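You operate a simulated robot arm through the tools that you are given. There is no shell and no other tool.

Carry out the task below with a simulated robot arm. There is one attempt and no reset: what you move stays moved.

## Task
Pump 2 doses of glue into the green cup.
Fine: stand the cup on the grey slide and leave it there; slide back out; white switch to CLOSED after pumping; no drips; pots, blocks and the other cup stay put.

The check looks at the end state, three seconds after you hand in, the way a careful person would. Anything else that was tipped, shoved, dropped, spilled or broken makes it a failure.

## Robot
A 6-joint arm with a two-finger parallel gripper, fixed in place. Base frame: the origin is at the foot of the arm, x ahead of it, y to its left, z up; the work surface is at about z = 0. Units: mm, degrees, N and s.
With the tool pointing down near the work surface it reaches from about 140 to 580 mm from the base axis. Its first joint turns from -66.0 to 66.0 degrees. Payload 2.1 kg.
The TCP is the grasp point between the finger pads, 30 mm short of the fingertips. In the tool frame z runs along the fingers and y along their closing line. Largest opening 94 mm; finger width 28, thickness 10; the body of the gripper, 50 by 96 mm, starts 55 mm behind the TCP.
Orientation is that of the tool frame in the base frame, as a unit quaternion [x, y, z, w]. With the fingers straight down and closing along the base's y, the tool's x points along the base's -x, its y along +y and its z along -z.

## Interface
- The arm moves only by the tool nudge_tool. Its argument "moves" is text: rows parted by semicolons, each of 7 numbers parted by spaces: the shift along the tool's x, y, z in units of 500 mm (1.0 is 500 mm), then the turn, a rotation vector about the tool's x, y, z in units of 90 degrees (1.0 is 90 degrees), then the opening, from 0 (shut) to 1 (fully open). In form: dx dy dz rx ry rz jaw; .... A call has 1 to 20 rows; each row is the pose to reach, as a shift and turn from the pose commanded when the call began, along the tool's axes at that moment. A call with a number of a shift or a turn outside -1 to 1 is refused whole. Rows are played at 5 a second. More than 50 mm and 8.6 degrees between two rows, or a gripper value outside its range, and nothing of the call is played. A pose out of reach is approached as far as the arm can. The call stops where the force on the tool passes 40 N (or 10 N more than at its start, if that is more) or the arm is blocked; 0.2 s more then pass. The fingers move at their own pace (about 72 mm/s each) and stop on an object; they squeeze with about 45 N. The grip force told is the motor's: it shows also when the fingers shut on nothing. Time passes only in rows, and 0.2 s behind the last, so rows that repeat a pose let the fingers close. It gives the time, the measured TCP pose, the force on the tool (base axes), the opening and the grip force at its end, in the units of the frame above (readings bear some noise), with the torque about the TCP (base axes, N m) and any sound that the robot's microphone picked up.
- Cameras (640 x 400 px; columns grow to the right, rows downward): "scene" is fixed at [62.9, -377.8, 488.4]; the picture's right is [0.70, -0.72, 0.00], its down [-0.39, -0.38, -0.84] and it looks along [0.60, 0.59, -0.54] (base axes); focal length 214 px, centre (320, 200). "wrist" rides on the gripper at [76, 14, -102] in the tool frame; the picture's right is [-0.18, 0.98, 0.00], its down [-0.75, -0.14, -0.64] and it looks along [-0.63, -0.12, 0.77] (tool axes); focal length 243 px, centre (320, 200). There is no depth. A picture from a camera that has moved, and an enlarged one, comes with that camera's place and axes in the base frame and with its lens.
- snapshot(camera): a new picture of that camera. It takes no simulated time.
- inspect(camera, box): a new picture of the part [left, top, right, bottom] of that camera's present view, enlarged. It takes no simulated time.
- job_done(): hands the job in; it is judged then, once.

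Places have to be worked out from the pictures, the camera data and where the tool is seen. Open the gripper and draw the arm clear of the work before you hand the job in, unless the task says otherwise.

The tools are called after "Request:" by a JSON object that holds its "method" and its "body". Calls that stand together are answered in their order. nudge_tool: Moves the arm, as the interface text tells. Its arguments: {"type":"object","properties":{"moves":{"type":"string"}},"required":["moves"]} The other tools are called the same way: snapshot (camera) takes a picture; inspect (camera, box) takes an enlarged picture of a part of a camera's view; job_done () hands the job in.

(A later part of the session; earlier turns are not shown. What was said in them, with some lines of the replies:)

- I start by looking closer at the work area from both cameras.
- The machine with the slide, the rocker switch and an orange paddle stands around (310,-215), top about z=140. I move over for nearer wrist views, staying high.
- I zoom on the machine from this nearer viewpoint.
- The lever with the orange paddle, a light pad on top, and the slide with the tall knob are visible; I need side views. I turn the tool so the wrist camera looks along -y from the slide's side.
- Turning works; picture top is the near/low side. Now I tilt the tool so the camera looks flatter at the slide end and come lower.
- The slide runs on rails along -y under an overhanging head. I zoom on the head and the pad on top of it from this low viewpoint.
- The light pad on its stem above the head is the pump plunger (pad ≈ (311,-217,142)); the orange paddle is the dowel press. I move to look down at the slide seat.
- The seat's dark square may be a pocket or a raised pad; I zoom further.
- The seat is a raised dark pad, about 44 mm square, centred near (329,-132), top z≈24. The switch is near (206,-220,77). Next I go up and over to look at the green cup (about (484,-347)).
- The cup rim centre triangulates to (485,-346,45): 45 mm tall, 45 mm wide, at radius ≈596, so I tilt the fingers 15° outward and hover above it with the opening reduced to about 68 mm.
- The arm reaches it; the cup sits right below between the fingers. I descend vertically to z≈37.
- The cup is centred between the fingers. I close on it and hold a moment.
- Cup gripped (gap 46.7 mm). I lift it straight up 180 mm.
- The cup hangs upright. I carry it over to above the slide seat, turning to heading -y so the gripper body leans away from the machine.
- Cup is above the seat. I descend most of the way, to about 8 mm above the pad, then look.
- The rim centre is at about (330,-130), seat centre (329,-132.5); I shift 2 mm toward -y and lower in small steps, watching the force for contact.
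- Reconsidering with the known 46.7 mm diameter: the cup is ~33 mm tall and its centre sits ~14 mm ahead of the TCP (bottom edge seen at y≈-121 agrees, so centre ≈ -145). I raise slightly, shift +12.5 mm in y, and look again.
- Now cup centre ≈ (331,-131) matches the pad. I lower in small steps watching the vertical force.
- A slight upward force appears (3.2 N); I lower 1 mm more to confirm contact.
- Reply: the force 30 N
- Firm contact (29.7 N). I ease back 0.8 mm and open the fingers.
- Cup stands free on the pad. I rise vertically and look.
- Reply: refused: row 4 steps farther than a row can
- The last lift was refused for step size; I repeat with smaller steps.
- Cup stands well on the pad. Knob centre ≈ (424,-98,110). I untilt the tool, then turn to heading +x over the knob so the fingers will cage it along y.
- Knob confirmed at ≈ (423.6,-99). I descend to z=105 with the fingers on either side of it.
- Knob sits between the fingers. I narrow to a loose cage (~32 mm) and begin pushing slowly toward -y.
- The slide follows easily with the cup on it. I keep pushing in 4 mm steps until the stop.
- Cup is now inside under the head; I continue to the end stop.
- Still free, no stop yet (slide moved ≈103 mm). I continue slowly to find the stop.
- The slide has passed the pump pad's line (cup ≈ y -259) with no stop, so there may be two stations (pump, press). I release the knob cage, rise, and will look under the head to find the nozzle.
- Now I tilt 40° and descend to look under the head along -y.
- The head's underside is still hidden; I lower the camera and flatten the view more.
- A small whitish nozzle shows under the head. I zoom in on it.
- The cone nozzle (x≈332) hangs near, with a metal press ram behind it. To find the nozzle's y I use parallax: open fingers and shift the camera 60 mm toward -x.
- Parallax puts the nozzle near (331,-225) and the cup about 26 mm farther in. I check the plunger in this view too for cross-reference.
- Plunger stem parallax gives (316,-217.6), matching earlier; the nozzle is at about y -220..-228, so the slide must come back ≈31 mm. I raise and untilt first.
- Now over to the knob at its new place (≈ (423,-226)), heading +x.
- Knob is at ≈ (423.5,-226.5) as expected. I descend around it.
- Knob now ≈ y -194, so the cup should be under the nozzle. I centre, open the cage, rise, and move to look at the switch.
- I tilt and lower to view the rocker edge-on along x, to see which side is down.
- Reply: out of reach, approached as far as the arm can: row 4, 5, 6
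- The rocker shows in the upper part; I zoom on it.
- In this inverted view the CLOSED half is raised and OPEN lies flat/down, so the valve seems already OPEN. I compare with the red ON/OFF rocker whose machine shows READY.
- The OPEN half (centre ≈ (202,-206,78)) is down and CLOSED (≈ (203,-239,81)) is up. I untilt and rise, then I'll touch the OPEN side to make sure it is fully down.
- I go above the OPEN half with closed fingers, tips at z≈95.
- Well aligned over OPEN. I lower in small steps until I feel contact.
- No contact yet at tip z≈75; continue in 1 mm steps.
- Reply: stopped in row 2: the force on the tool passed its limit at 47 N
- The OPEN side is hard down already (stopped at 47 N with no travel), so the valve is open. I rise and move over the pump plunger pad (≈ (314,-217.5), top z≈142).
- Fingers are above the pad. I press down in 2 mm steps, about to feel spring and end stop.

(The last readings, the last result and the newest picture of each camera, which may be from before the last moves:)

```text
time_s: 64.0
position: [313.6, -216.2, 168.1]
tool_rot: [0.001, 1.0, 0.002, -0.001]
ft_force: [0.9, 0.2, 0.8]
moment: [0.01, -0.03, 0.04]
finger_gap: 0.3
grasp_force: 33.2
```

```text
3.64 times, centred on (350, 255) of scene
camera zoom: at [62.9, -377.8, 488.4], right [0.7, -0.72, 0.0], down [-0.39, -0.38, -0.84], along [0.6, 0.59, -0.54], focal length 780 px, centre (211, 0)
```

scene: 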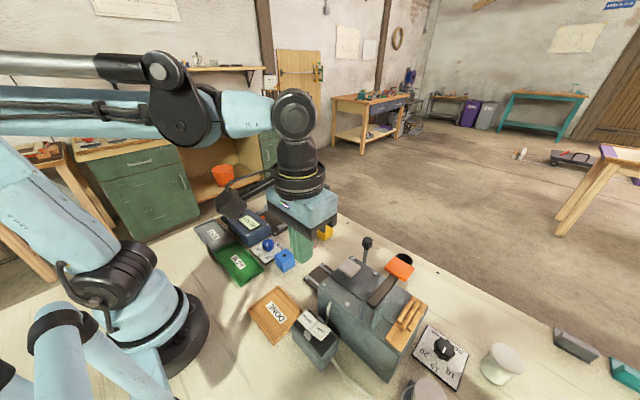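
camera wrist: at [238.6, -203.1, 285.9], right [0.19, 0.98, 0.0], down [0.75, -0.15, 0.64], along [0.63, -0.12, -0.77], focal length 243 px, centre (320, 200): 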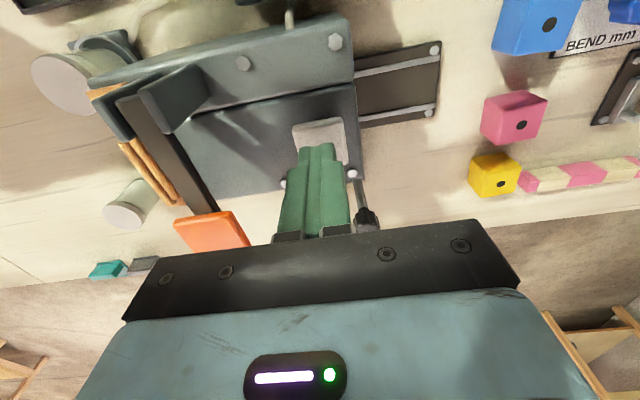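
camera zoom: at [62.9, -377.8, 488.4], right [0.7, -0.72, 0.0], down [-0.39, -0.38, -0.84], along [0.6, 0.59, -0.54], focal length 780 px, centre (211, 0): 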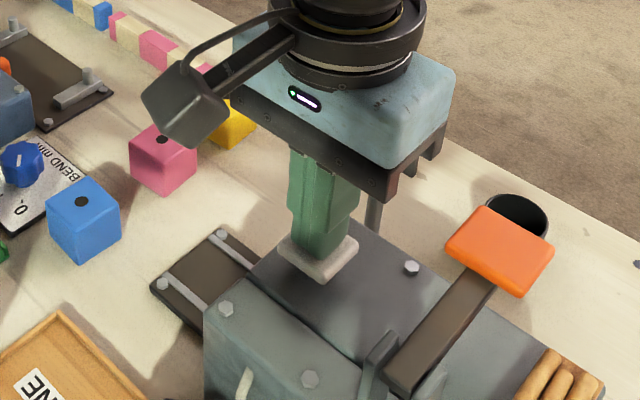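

Close to contact at tip z≈138. I continue pressing in 2 mm steps, expecting the bottom stop.

Request:
{"method": "nudge_tool", "body": {"moves": "0 0 0.004 0 0 0 0; 0 0 0.008 0 0 0 0; 0 0 0.012 0 0 0 0; 0 0 0.016 0 0 0 0; 0 0 0.02 0 0 0 0; 0 0 0.024 0 0 0 0; 0 0 0.028 0 0 0 0; 0 0 0.032 0 0 0 0; 0 0 0.036 0 0 0 0; 0 0 0.04 0 0 0 0"}}

Request:
{"method": "inspect", "body": {"camera": "scene", "box": [290, 200, 410, 310]}}

```text
time_s: 65.7
position: [314.2, -217.4, 156.2]
tool_rot: [0.002, 1.0, 0.001, -0.002]
ft_force: [-1.0, 0.8, 20.0]
moment: [0.03, -0.17, -0.03]
finger_gap: 0.2
grasp_force: 32.8
heard: click
stopped in row 8: the force on the tool passed its limit at 47 N (the readings are from after the stop); the commanded pose is now the measured one
```

```text
3.64 times, centred on (350, 255) of scene
camera zoom: at [62.8, -377.7, 488.5], right [0.7, -0.72, 0.0], down [-0.39, -0.38, -0.84], along [0.6, 0.59, -0.54], focal length 780 px, centre (211, 0)
```

zoom: 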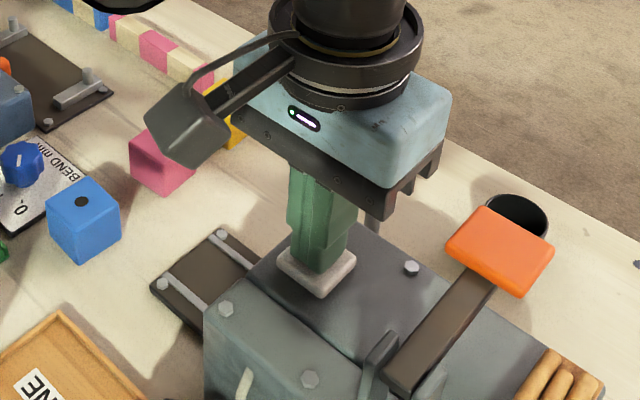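

A click at the bottom: dose 1. I rise fully clear of the pad and wait for it to return.

Request:
{"method": "nudge_tool", "body": {"moves": "0 0 -0.012 0 0 0 0; 0 0 -0.028 0 0 0 0; 0 0 -0.05 0 0 0 0; 0 0 -0.05 0 0 0 0; 0 0 -0.05 0 0 0 0; 0 0 -0.05 0 0 0 0"}}

Request:
{"method": "inspect", "body": {"camera": "scene", "box": [290, 200, 410, 310]}}

```text
time_s: 67.1
position: [314.1, -218.4, 181.2]
tool_rot: [0.003, 1.0, 0.001, -0.001]
ft_force: [-0.9, -0.3, -0.2]
moment: [0.03, -0.02, -0.05]
finger_gap: 0.1
grasp_force: 33.2
```

```text
3.64 times, centred on (350, 255) of scene
camera zoom: at [62.9, -377.8, 488.4], right [0.7, -0.72, 0.0], down [-0.39, -0.38, -0.84], along [0.6, 0.59, -0.54], focal length 780 px, centre (211, 0)
```

zoom: 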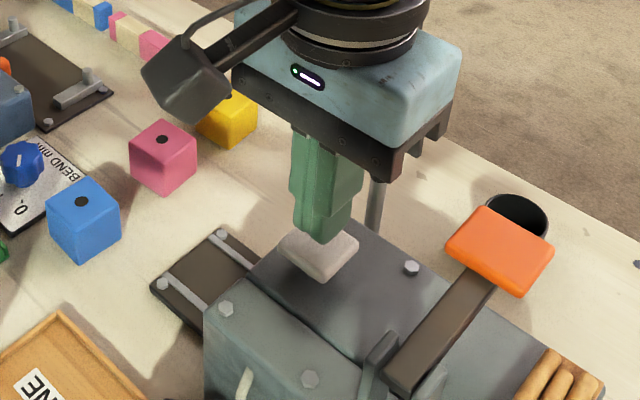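

The pad is back up. Second full stroke now.

Request:
{"method": "nudge_tool", "body": {"moves": "0 0 0.01 0 0 0 0; 0 0 0.02 0 0 0 0; 0 0 0.026 0 0 0 0; 0 0 0.03 0 0 0 0; 0 0 0.034 0 0 0 0; 0 0 0.038 0 0 0 0; 0 0 0.042 0 0 0 0; 0 0 0.046 0 0 0 0; 0 0 0.05 0 0 0 0; 0 0 0.054 0 0 0 0; 0 0 0.058 0 0 0 0; 0 0 0.062 0 0 0 0"}}

Request:
{"method": "nudge_tool", "body": {"moves": "0 0 -0.012 0 0 0 0; 0 0 -0.028 0 0 0 0; 0 0 -0.05 0 0 0 0; 0 0 -0.05 0 0 0 0; 0 0 -0.05 0 0 0 0; 0 0 -0.05 0 0 0 0"}}

Request:
{"method": "inspect", "body": {"camera": "scene", "box": [290, 200, 410, 310]}}

```text
time_s: 69.3
position: [313.4, -217.9, 156.2]
tool_rot: [0.002, 1.0, 0.001, -0.001]
ft_force: [-1.6, 2.2, 19.9]
moment: [0.04, -0.2, -0.01]
finger_gap: 0.1
grasp_force: 32.9
heard: click
stopped in row 10: the force on the tool passed its limit at 47 N (the readings are from after the stop); the commanded pose is now the measured one
```

```text
time_s: 70.7
position: [314.2, -217.5, 180.4]
tool_rot: [0.002, 1.0, 0.002, -0.002]
ft_force: [0.3, -0.8, 0.2]
moment: [-0.01, 0.02, -0.02]
finger_gap: 0.4
grasp_force: 32.9
```

```text
3.64 times, centred on (350, 255) of scene
camera zoom: at [62.9, -377.8, 488.4], right [0.7, -0.72, 0.0], down [-0.39, -0.38, -0.84], along [0.6, 0.59, -0.54], focal length 780 px, centre (211, 0)
```

zoom: 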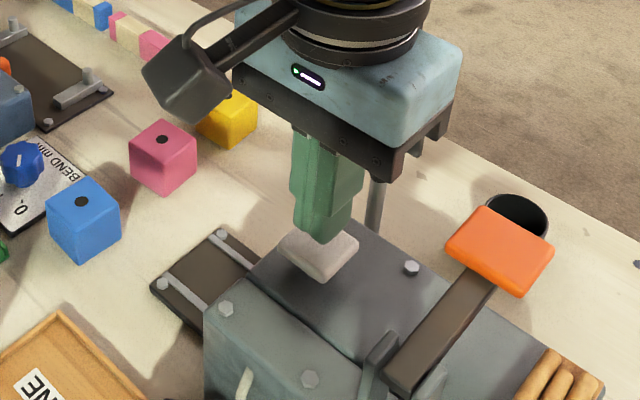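

Two clicks, two doses. Now I rise and move over the CLOSED half's outer part (≈ (203,-246)).

Request:
{"method": "nudge_tool", "body": {"moves": "0 0 -0.06 0 0 0 0; 0 0 -0.12 0 0 0 0; 0.07 -0.02 -0.12 0 0 0 0; 0.14 -0.04 -0.12 0 0 0 0; 0.2 -0.057 -0.12 0 0 0 0; 0.223 -0.057 -0.12 0 0 0 0; 0.223 -0.057 -0.05 0 0 0 0; 0.223 -0.057 0.03 0 0 0 0; 0.223 -0.057 0.1 0 0 0 0; 0.223 -0.057 0.1 0 0 0 0"}}

Request:
{"method": "inspect", "body": {"camera": "wrist", "box": [200, 50, 400, 200]}}

Request:
{"method": "inspect", "body": {"camera": "scene", "box": [260, 250, 380, 350]}}

```text
time_s: 72.9
position: [202.7, -246.5, 130.0]
tool_rot: [0.002, 1.0, 0.001, -0.002]
ft_force: [0.0, 0.5, -0.8]
moment: [-0.01, 0.0, 0.01]
finger_gap: 0.3
grasp_force: 33.1
```

```text
2.67 times, centred on (300, 125) of wrist
camera zoom: at [127.0, -230.9, 232.9], right [0.19, 0.98, 0.0], down [0.76, -0.15, 0.64], along [0.63, -0.12, -0.77], focal length 647 px, centre (373, 400)
```

zoom: 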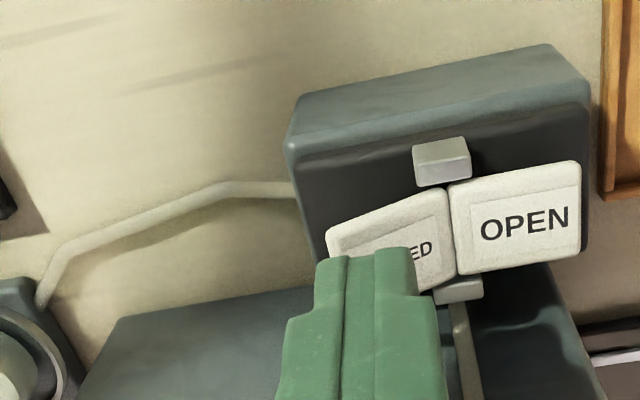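

```text
4.00 times, centred on (320, 300) of scene
camera zoom: at [62.9, -377.8, 488.4], right [0.7, -0.72, 0.0], down [-0.39, -0.38, -0.84], along [0.6, 0.59, -0.54], focal length 858 px, centre (320, -200)
```

zoom: 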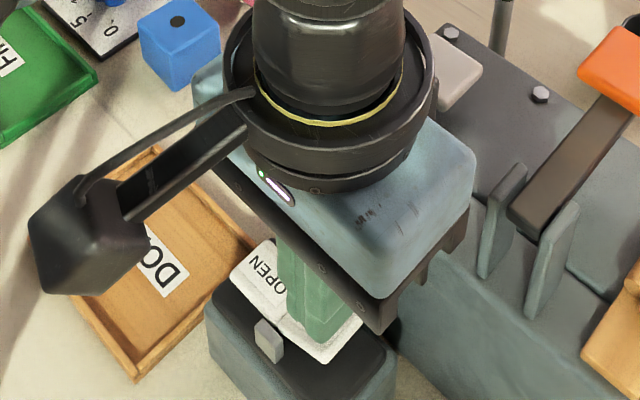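

Aligned over the CLOSED half. I press down in 2 mm steps until the hard stop (expected tip z≈75).

Request:
{"method": "nudge_tool", "body": {"moves": "0 0 0.01 0 0 0 0; 0 0 0.018 0 0 0 0; 0 0 0.024 0 0 0 0; 0 0 0.028 0 0 0 0; 0 0 0.032 0 0 0 0; 0 0 0.036 0 0 0 0; 0 0 0.04 0 0 0 0; 0 0 0.044 0 0 0 0; 0 0 0.048 0 0 0 0; 0 0 0.052 0 0 0 0; 0 0 0.056 0 0 0 0"}}

Request:
{"method": "inspect", "body": {"camera": "wrist", "box": [200, 50, 400, 200]}}

```text
time_s: 75.3
position: [203.4, -246.1, 104.6]
tool_rot: [0.003, 1.0, 0.004, -0.002]
ft_force: [0.1, 0.8, 14.2]
moment: [0.0, -0.2, 0.02]
finger_gap: 0.1
grasp_force: 32.3
stopped in row 11: the force on the tool passed its limit at 51 N (the readings are from after the stop); the commanded pose is now the measured one
```

```text
2.67 times, centred on (300, 125) of wrist
camera zoom: at [127.4, -231.4, 207.7], right [0.19, 0.98, 0.01], down [0.76, -0.15, 0.64], along [0.63, -0.12, -0.77], focal length 647 px, centre (373, 400)
```

zoom: 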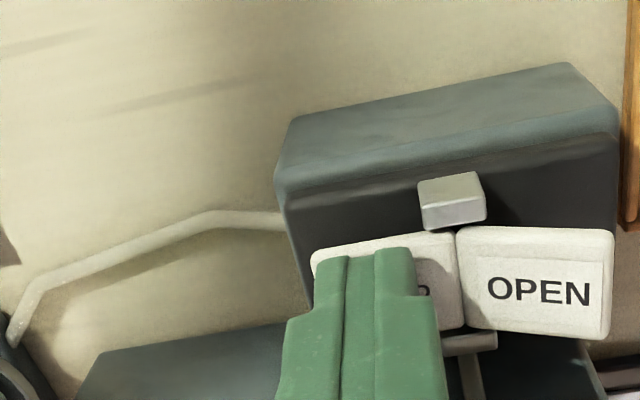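

The rocker has flipped: CLOSED is down, OPEN raised. I rise and head back over the knob (≈ (423,-194)).

Request:
{"method": "nudge_tool", "body": {"moves": "0 0 -0.05 0 0 0 0; 0 0 -0.13 0 0 0 0; 0 0 -0.21 0 0 0 0; 0 0 -0.28 0 0 0 0; -0.08 0.02 -0.28 0 0 0 0; -0.16 0.04 -0.28 0 0 0 0.2; -0.24 0.06 -0.28 0 0 0 0.4; -0.32 0.08 -0.28 0 0 0 0.55; -0.4 0.1 -0.28 0 0 0 0.55; -0.44 0.104 -0.27 0 0 0 0.55; -0.44 0.104 -0.27 0 0 0 0.55"}}

Request:
{"method": "snapshot", "body": {"camera": "wrist"}}

Request:
{"method": "inspect", "body": {"camera": "scene", "box": [280, 240, 400, 350]}}

```text
time_s: 77.7
position: [424.0, -196.3, 240.4]
tool_rot: [0.002, 1.0, 0.003, -0.002]
ft_force: [0.5, 0.2, -0.6]
moment: [-0.02, 0.04, -0.01]
finger_gap: 51.6
grasp_force: 0.1
```

```text
taken
camera wrist: at [348.4, -181.5, 341.7], right [0.19, 0.98, 0.0], down [0.76, -0.15, 0.64], along [0.63, -0.12, -0.77], focal length 243 px, centre (320, 200)
```

wrist: 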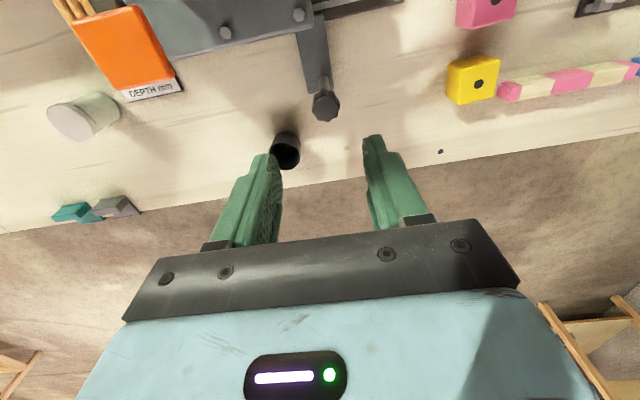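

```text
3.64 times, centred on (340, 295) of scene
camera zoom: at [62.9, -377.8, 488.4], right [0.7, -0.72, 0.0], down [-0.39, -0.38, -0.84], along [0.6, 0.59, -0.54], focal length 780 px, centre (247, -146)
```

zoom: 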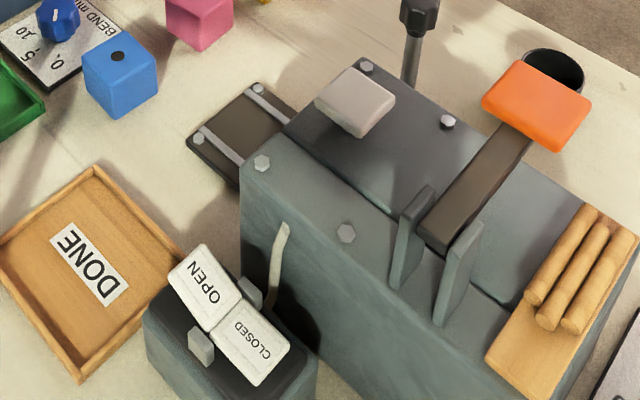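

Switch shows CLOSED down; the knob is at ≈ y -191. I descend around it and cage it.

Request:
{"method": "nudge_tool", "body": {"moves": "0 0.01 0.08 0 0 0 0.55; 0 0.01 0.16 0 0 0 0.55; 0 0.01 0.22 0 0 0 0.55; 0 0.01 0.27 0 0 0 0.55; 0 0.01 0.27 0 0 0 0.4; 0 0.01 0.27 0 0 0 0.34; 0 0.01 0.27 0 0 0 0.34"}}

Request:
{"method": "snapshot", "body": {"camera": "wrist"}}

```text
time_s: 79.3
position: [424.0, -188.3, 104.6]
tool_rot: [0.002, 1.0, 0.003, -0.002]
ft_force: [0.5, 0.0, -1.0]
moment: [0.01, 0.01, 0.02]
finger_gap: 32.2
grasp_force: 0.1
```

```text
taken
camera wrist: at [348.2, -175.0, 207.1], right [0.19, 0.98, 0.0], down [0.76, -0.15, 0.64], along [0.63, -0.12, -0.77], focal length 243 px, centre (320, 200)
```

wrist: 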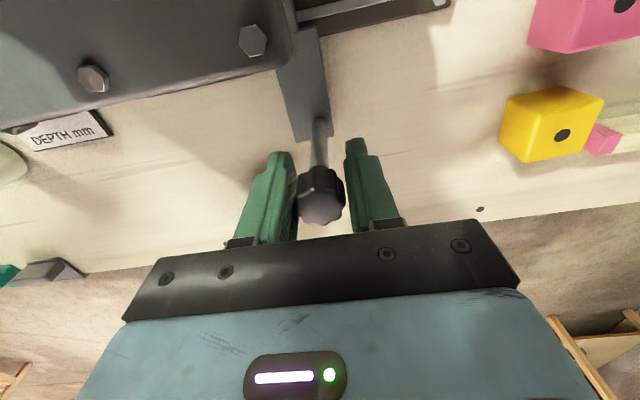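

Caged. I pull the slide out toward +y slowly (about 4 mm per step).

Request:
{"method": "nudge_tool", "body": {"moves": "0 0.004 0 0 0 0 0.34; 0 0.01 0 0 0 0 0.34; 0 0.017 0 0 0 0 0.34; 0 0.025 0 0 0 0 0.34; 0 0.033 0 0 0 0 0.34; 0 0.041 0 0 0 0 0.34; 0 0.049 0 0 0 0 0.34; 0 0.057 0 0 0 0 0.34; 0 0.065 0 0 0 0 0.34; 0 0.073 0 0 0 0 0.34; 0 0.081 0 0 0 0 0.34; 0 0.089 0 0 0 0 0.34; 0 0.097 0 0 0 0 0.34; 0 0.105 0 0 0 0 0.34; 0 0.113 0 0 0 0 0.34; 0 0.121 0 0 0 0 0.34; 0 0.129 0 0 0 0 0.34; 0 0.137 0 0 0 0 0.34; 0 0.144 0 0 0 0 0.34; 0 0.15 0 0 0 0 0.34"}}

Request:
{"method": "inspect", "body": {"camera": "scene", "box": [290, 200, 400, 290]}}

Request:
{"method": "snapshot", "body": {"camera": "wrist"}}

```text
time_s: 83.5
position: [423.7, -114.6, 105.2]
tool_rot: [0.002, 1.0, 0.002, -0.003]
ft_force: [1.2, 0.4, -0.6]
moment: [0.0, -0.03, 0.0]
finger_gap: 32.2
grasp_force: 0.2
```

```text
4.44 times, centred on (345, 245) of scene
camera zoom: at [62.9, -377.8, 488.4], right [0.7, -0.72, 0.0], down [-0.39, -0.38, -0.84], along [0.6, 0.59, -0.54], focal length 953 px, centre (209, 0)
```

zoom: 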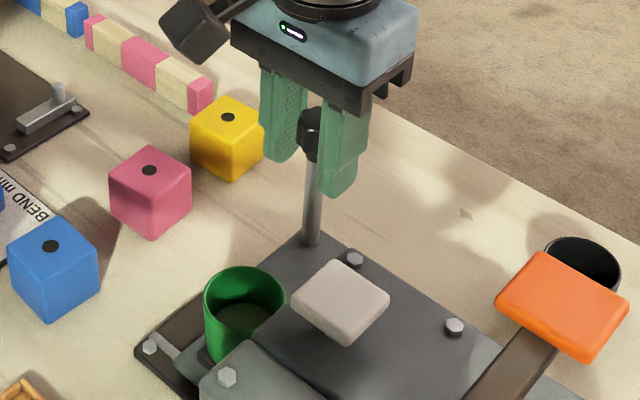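

```text
taken
camera wrist: at [347.9, -100.4, 207.1], right [0.19, 0.98, 0.0], down [0.76, -0.15, 0.64], along [0.63, -0.12, -0.77], focal length 243 px, centre (320, 200)
```

wrist: 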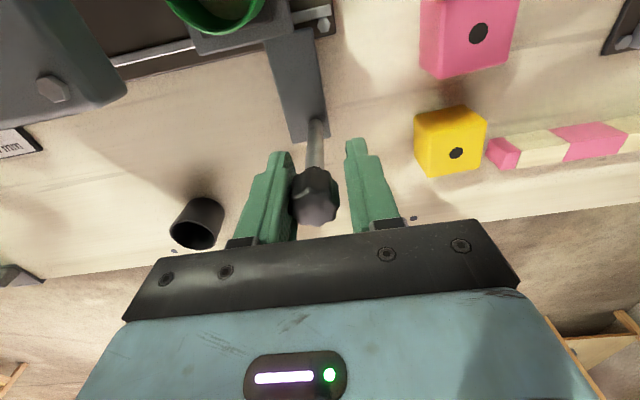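

The cup comes out upright. I pull the remaining ~19 mm and slowly on to the out stop.

Request:
{"method": "nudge_tool", "body": {"moves": "0 0.006 0 0 0 0 0.34; 0 0.012 0 0 0 0 0.34; 0 0.018 0 0 0 0 0.34; 0 0.024 0 0 0 0 0.34; 0 0.03 0 0 0 0 0.34; 0 0.034 0 0 0 0 0.34; 0 0.037 0 0 0 0 0.34; 0 0.04 0 0 0 0 0.34; 0 0.042 0 0 0 0 0.34; 0 0.044 0 0 0 0 0.34; 0 0.046 0 0 0 0 0.34"}}

Request:
{"method": "inspect", "body": {"camera": "scene", "box": [290, 200, 400, 290]}}

Request:
{"method": "snapshot", "body": {"camera": "wrist"}}

```text
time_s: 85.9
position: [423.3, -93.7, 105.0]
tool_rot: [0.003, 1.0, 0.001, -0.003]
ft_force: [3.9, -11.7, -2.6]
moment: [-0.01, 0.03, 0.04]
finger_gap: 38.9
grasp_force: 6.5
```

```text
4.44 times, centred on (345, 245) of scene
camera zoom: at [62.9, -377.8, 488.4], right [0.7, -0.72, 0.0], down [-0.39, -0.38, -0.84], along [0.6, 0.59, -0.54], focal length 953 px, centre (209, 0)
```

zoom: 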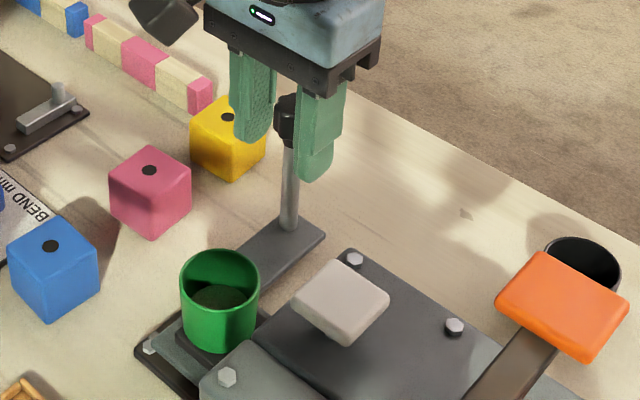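

```text
taken
camera wrist: at [348.0, -78.0, 207.2], right [0.19, 0.98, 0.0], down [0.76, -0.15, 0.64], along [0.63, -0.12, -0.77], focal length 243 px, centre (320, 200)
```

wrist: 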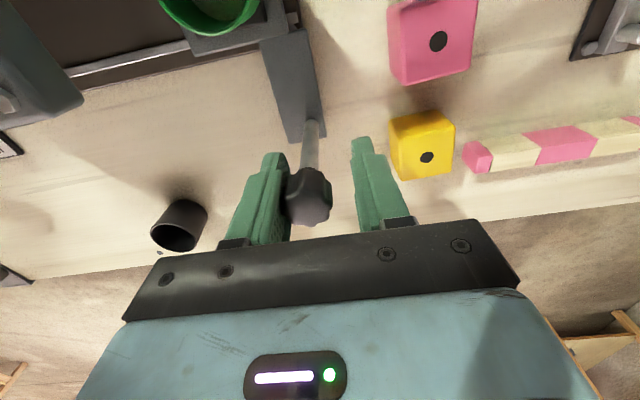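

The stop is reached (-11.7 N, finger pushed back). I ease off, open and rise clear.

Request:
{"method": "nudge_tool", "body": {"moves": "0 -0.006 0 0 0 0 0.42; 0 -0.012 0 0 0 0 0.5; 0 -0.012 0 0 0 0 0.55; 0 -0.012 -0.07 0 0 0 0.55; 0 -0.012 -0.15 0 0 0 0.55; 0 -0.012 -0.23 0 0 0 0.55; 0 -0.012 -0.3 0 0 0 0.55"}}

Request:
{"method": "inspect", "body": {"camera": "scene", "box": [300, 240, 360, 290]}}

Request:
{"method": "snapshot", "body": {"camera": "wrist"}}

```text
time_s: 87.5
position: [423.5, -97.7, 255.6]
tool_rot: [0.002, 1.0, 0.003, -0.003]
ft_force: [-0.1, 0.3, -0.4]
moment: [-0.01, 0.0, -0.01]
finger_gap: 51.5
grasp_force: 0.1
```

```text
8.00 times, centred on (330, 265) of scene
camera zoom: at [62.9, -377.8, 488.4], right [0.7, -0.72, 0.0], down [-0.39, -0.38, -0.84], along [0.6, 0.59, -0.54], focal length 1716 px, centre (240, -320)
```

zoom: 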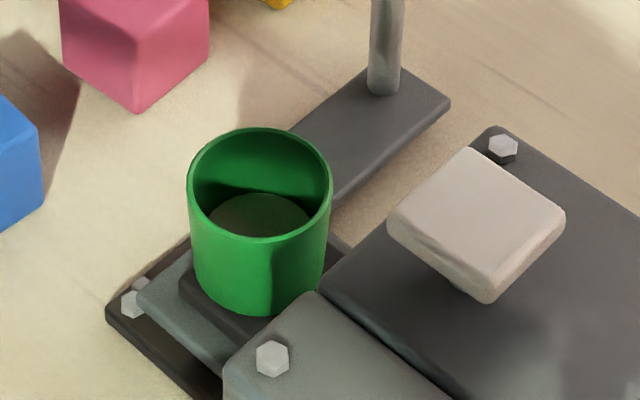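

```text
taken
camera wrist: at [348.5, -83.4, 358.0], right [0.19, 0.98, 0.0], down [0.76, -0.15, 0.64], along [0.63, -0.12, -0.77], focal length 243 px, centre (320, 200)
```

wrist: 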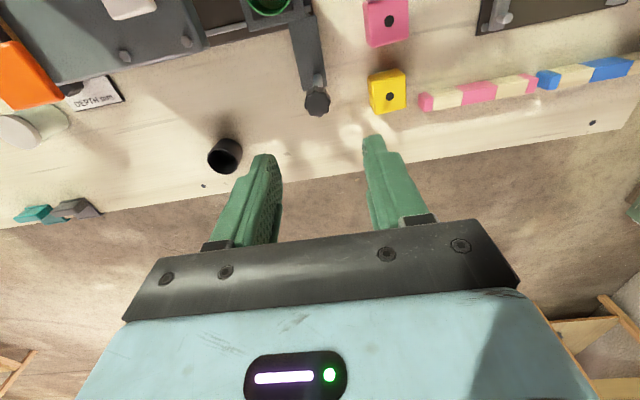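

Glue is visible in the cup standing on the slide. I withdraw to the starting pose, open the gripper, and check for drips and for everything in place.

Request:
{"method": "nudge_tool", "body": {"moves": "0.06 0 -0.05 0 0 0 0.8; 0.12 0 -0.1 0 0 0 1; 0.18 0 -0.15 0 0 0 1; 0.24 -0.01 -0.2 0 0 0 1; 0.3 -0.02 -0.25 0 0 0 1; 0.366 -0.032 -0.277 0 0 0 1; 0.366 -0.032 -0.277 0 0 0 1"}}

Request:
{"method": "snapshot", "body": {"camera": "scene"}}

Request:
{"method": "inspect", "body": {"camera": "wrist", "box": [180, 0, 400, 160]}}

Request:
{"method": "inspect", "body": {"camera": "wrist", "box": [270, 60, 340, 120]}}

Request:
{"method": "inspect", "body": {"camera": "scene", "box": [290, 215, 460, 340]}}

```text
time_s: 89.1
position: [240.0, -114.1, 393.0]
tool_rot: [0.002, 1.0, 0.003, -0.003]
ft_force: [-1.1, -0.3, -0.7]
moment: [-0.02, -0.02, 0.01]
finger_gap: 94.0
grasp_force: 0.1
```

```text
taken
```

scene: 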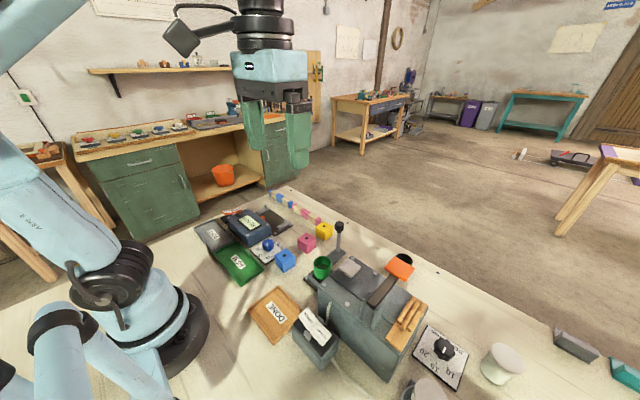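

```text
2.50 times, centred on (290, 80) of wrist
camera zoom: at [165.9, -99.6, 495.7], right [0.19, 0.98, 0.0], down [0.76, -0.15, 0.64], along [0.63, -0.12, -0.77], focal length 606 px, centre (395, 500)
```

zoom: 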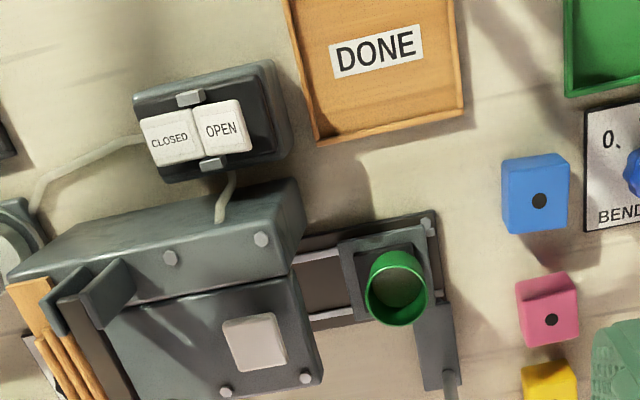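

```text
6.67 times, centred on (305, 90) of wrist
camera zoom: at [165.9, -99.6, 495.7], right [0.19, 0.98, 0.0], down [0.76, -0.15, 0.64], along [0.63, -0.12, -0.77], focal length 1618 px, centre (420, 933)
```

zoom: 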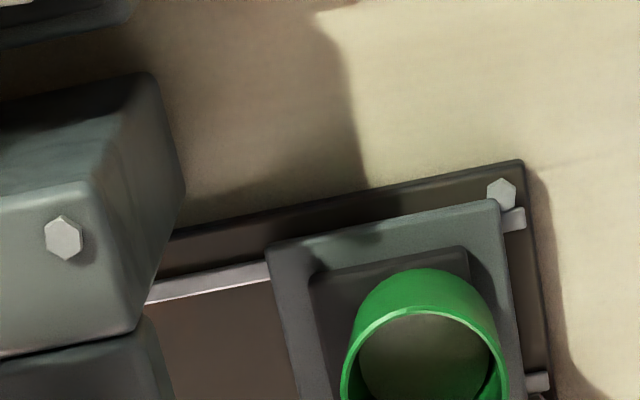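

```text
3.20 times, centred on (375, 278) of scene
camera zoom: at [62.9, -377.8, 488.4], right [0.7, -0.72, 0.0], down [-0.39, -0.38, -0.84], along [0.6, 0.59, -0.54], focal length 686 px, centre (144, -48)
```

zoom: 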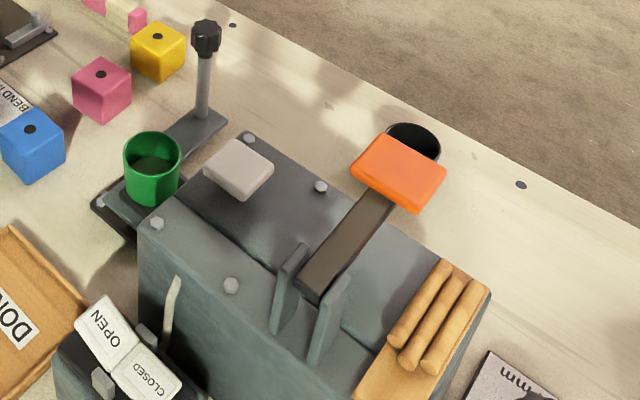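

All in place: glue in the green cup on the slide, slide out at its stop, switch CLOSED, no drips seen, arm clear with gripper open. I hand in.

Request:
{"method": "job_done", "body": {}}

```text
The job is handed in.
```

I pumped two doses of glue into the green cup and handed the job in. Each of the two full pump strokes gave a click, and glue is visible in the cup.

- **Cup and slide:** the cup stands upright on the grey slide, and the slide is back out at its stop.
- **White switch:** it was already OPEN at the start, so I pumped with it open. I then pressed it to CLOSED before moving the slide out.
- **Drips:** I saw none on the slide, rails or bench. I could not see the rail directly under the nozzle after pumping.
- **Everything else:** the pots, blocks and black cup stayed where they were. The arm is back at its starting position with the gripper open.

I placed the cup under the nozzle using camera measurements, because the slide has no stop at the pump. It also travels on past the pump towards the dowel press, so I overshot once and pulled it back before pumping.
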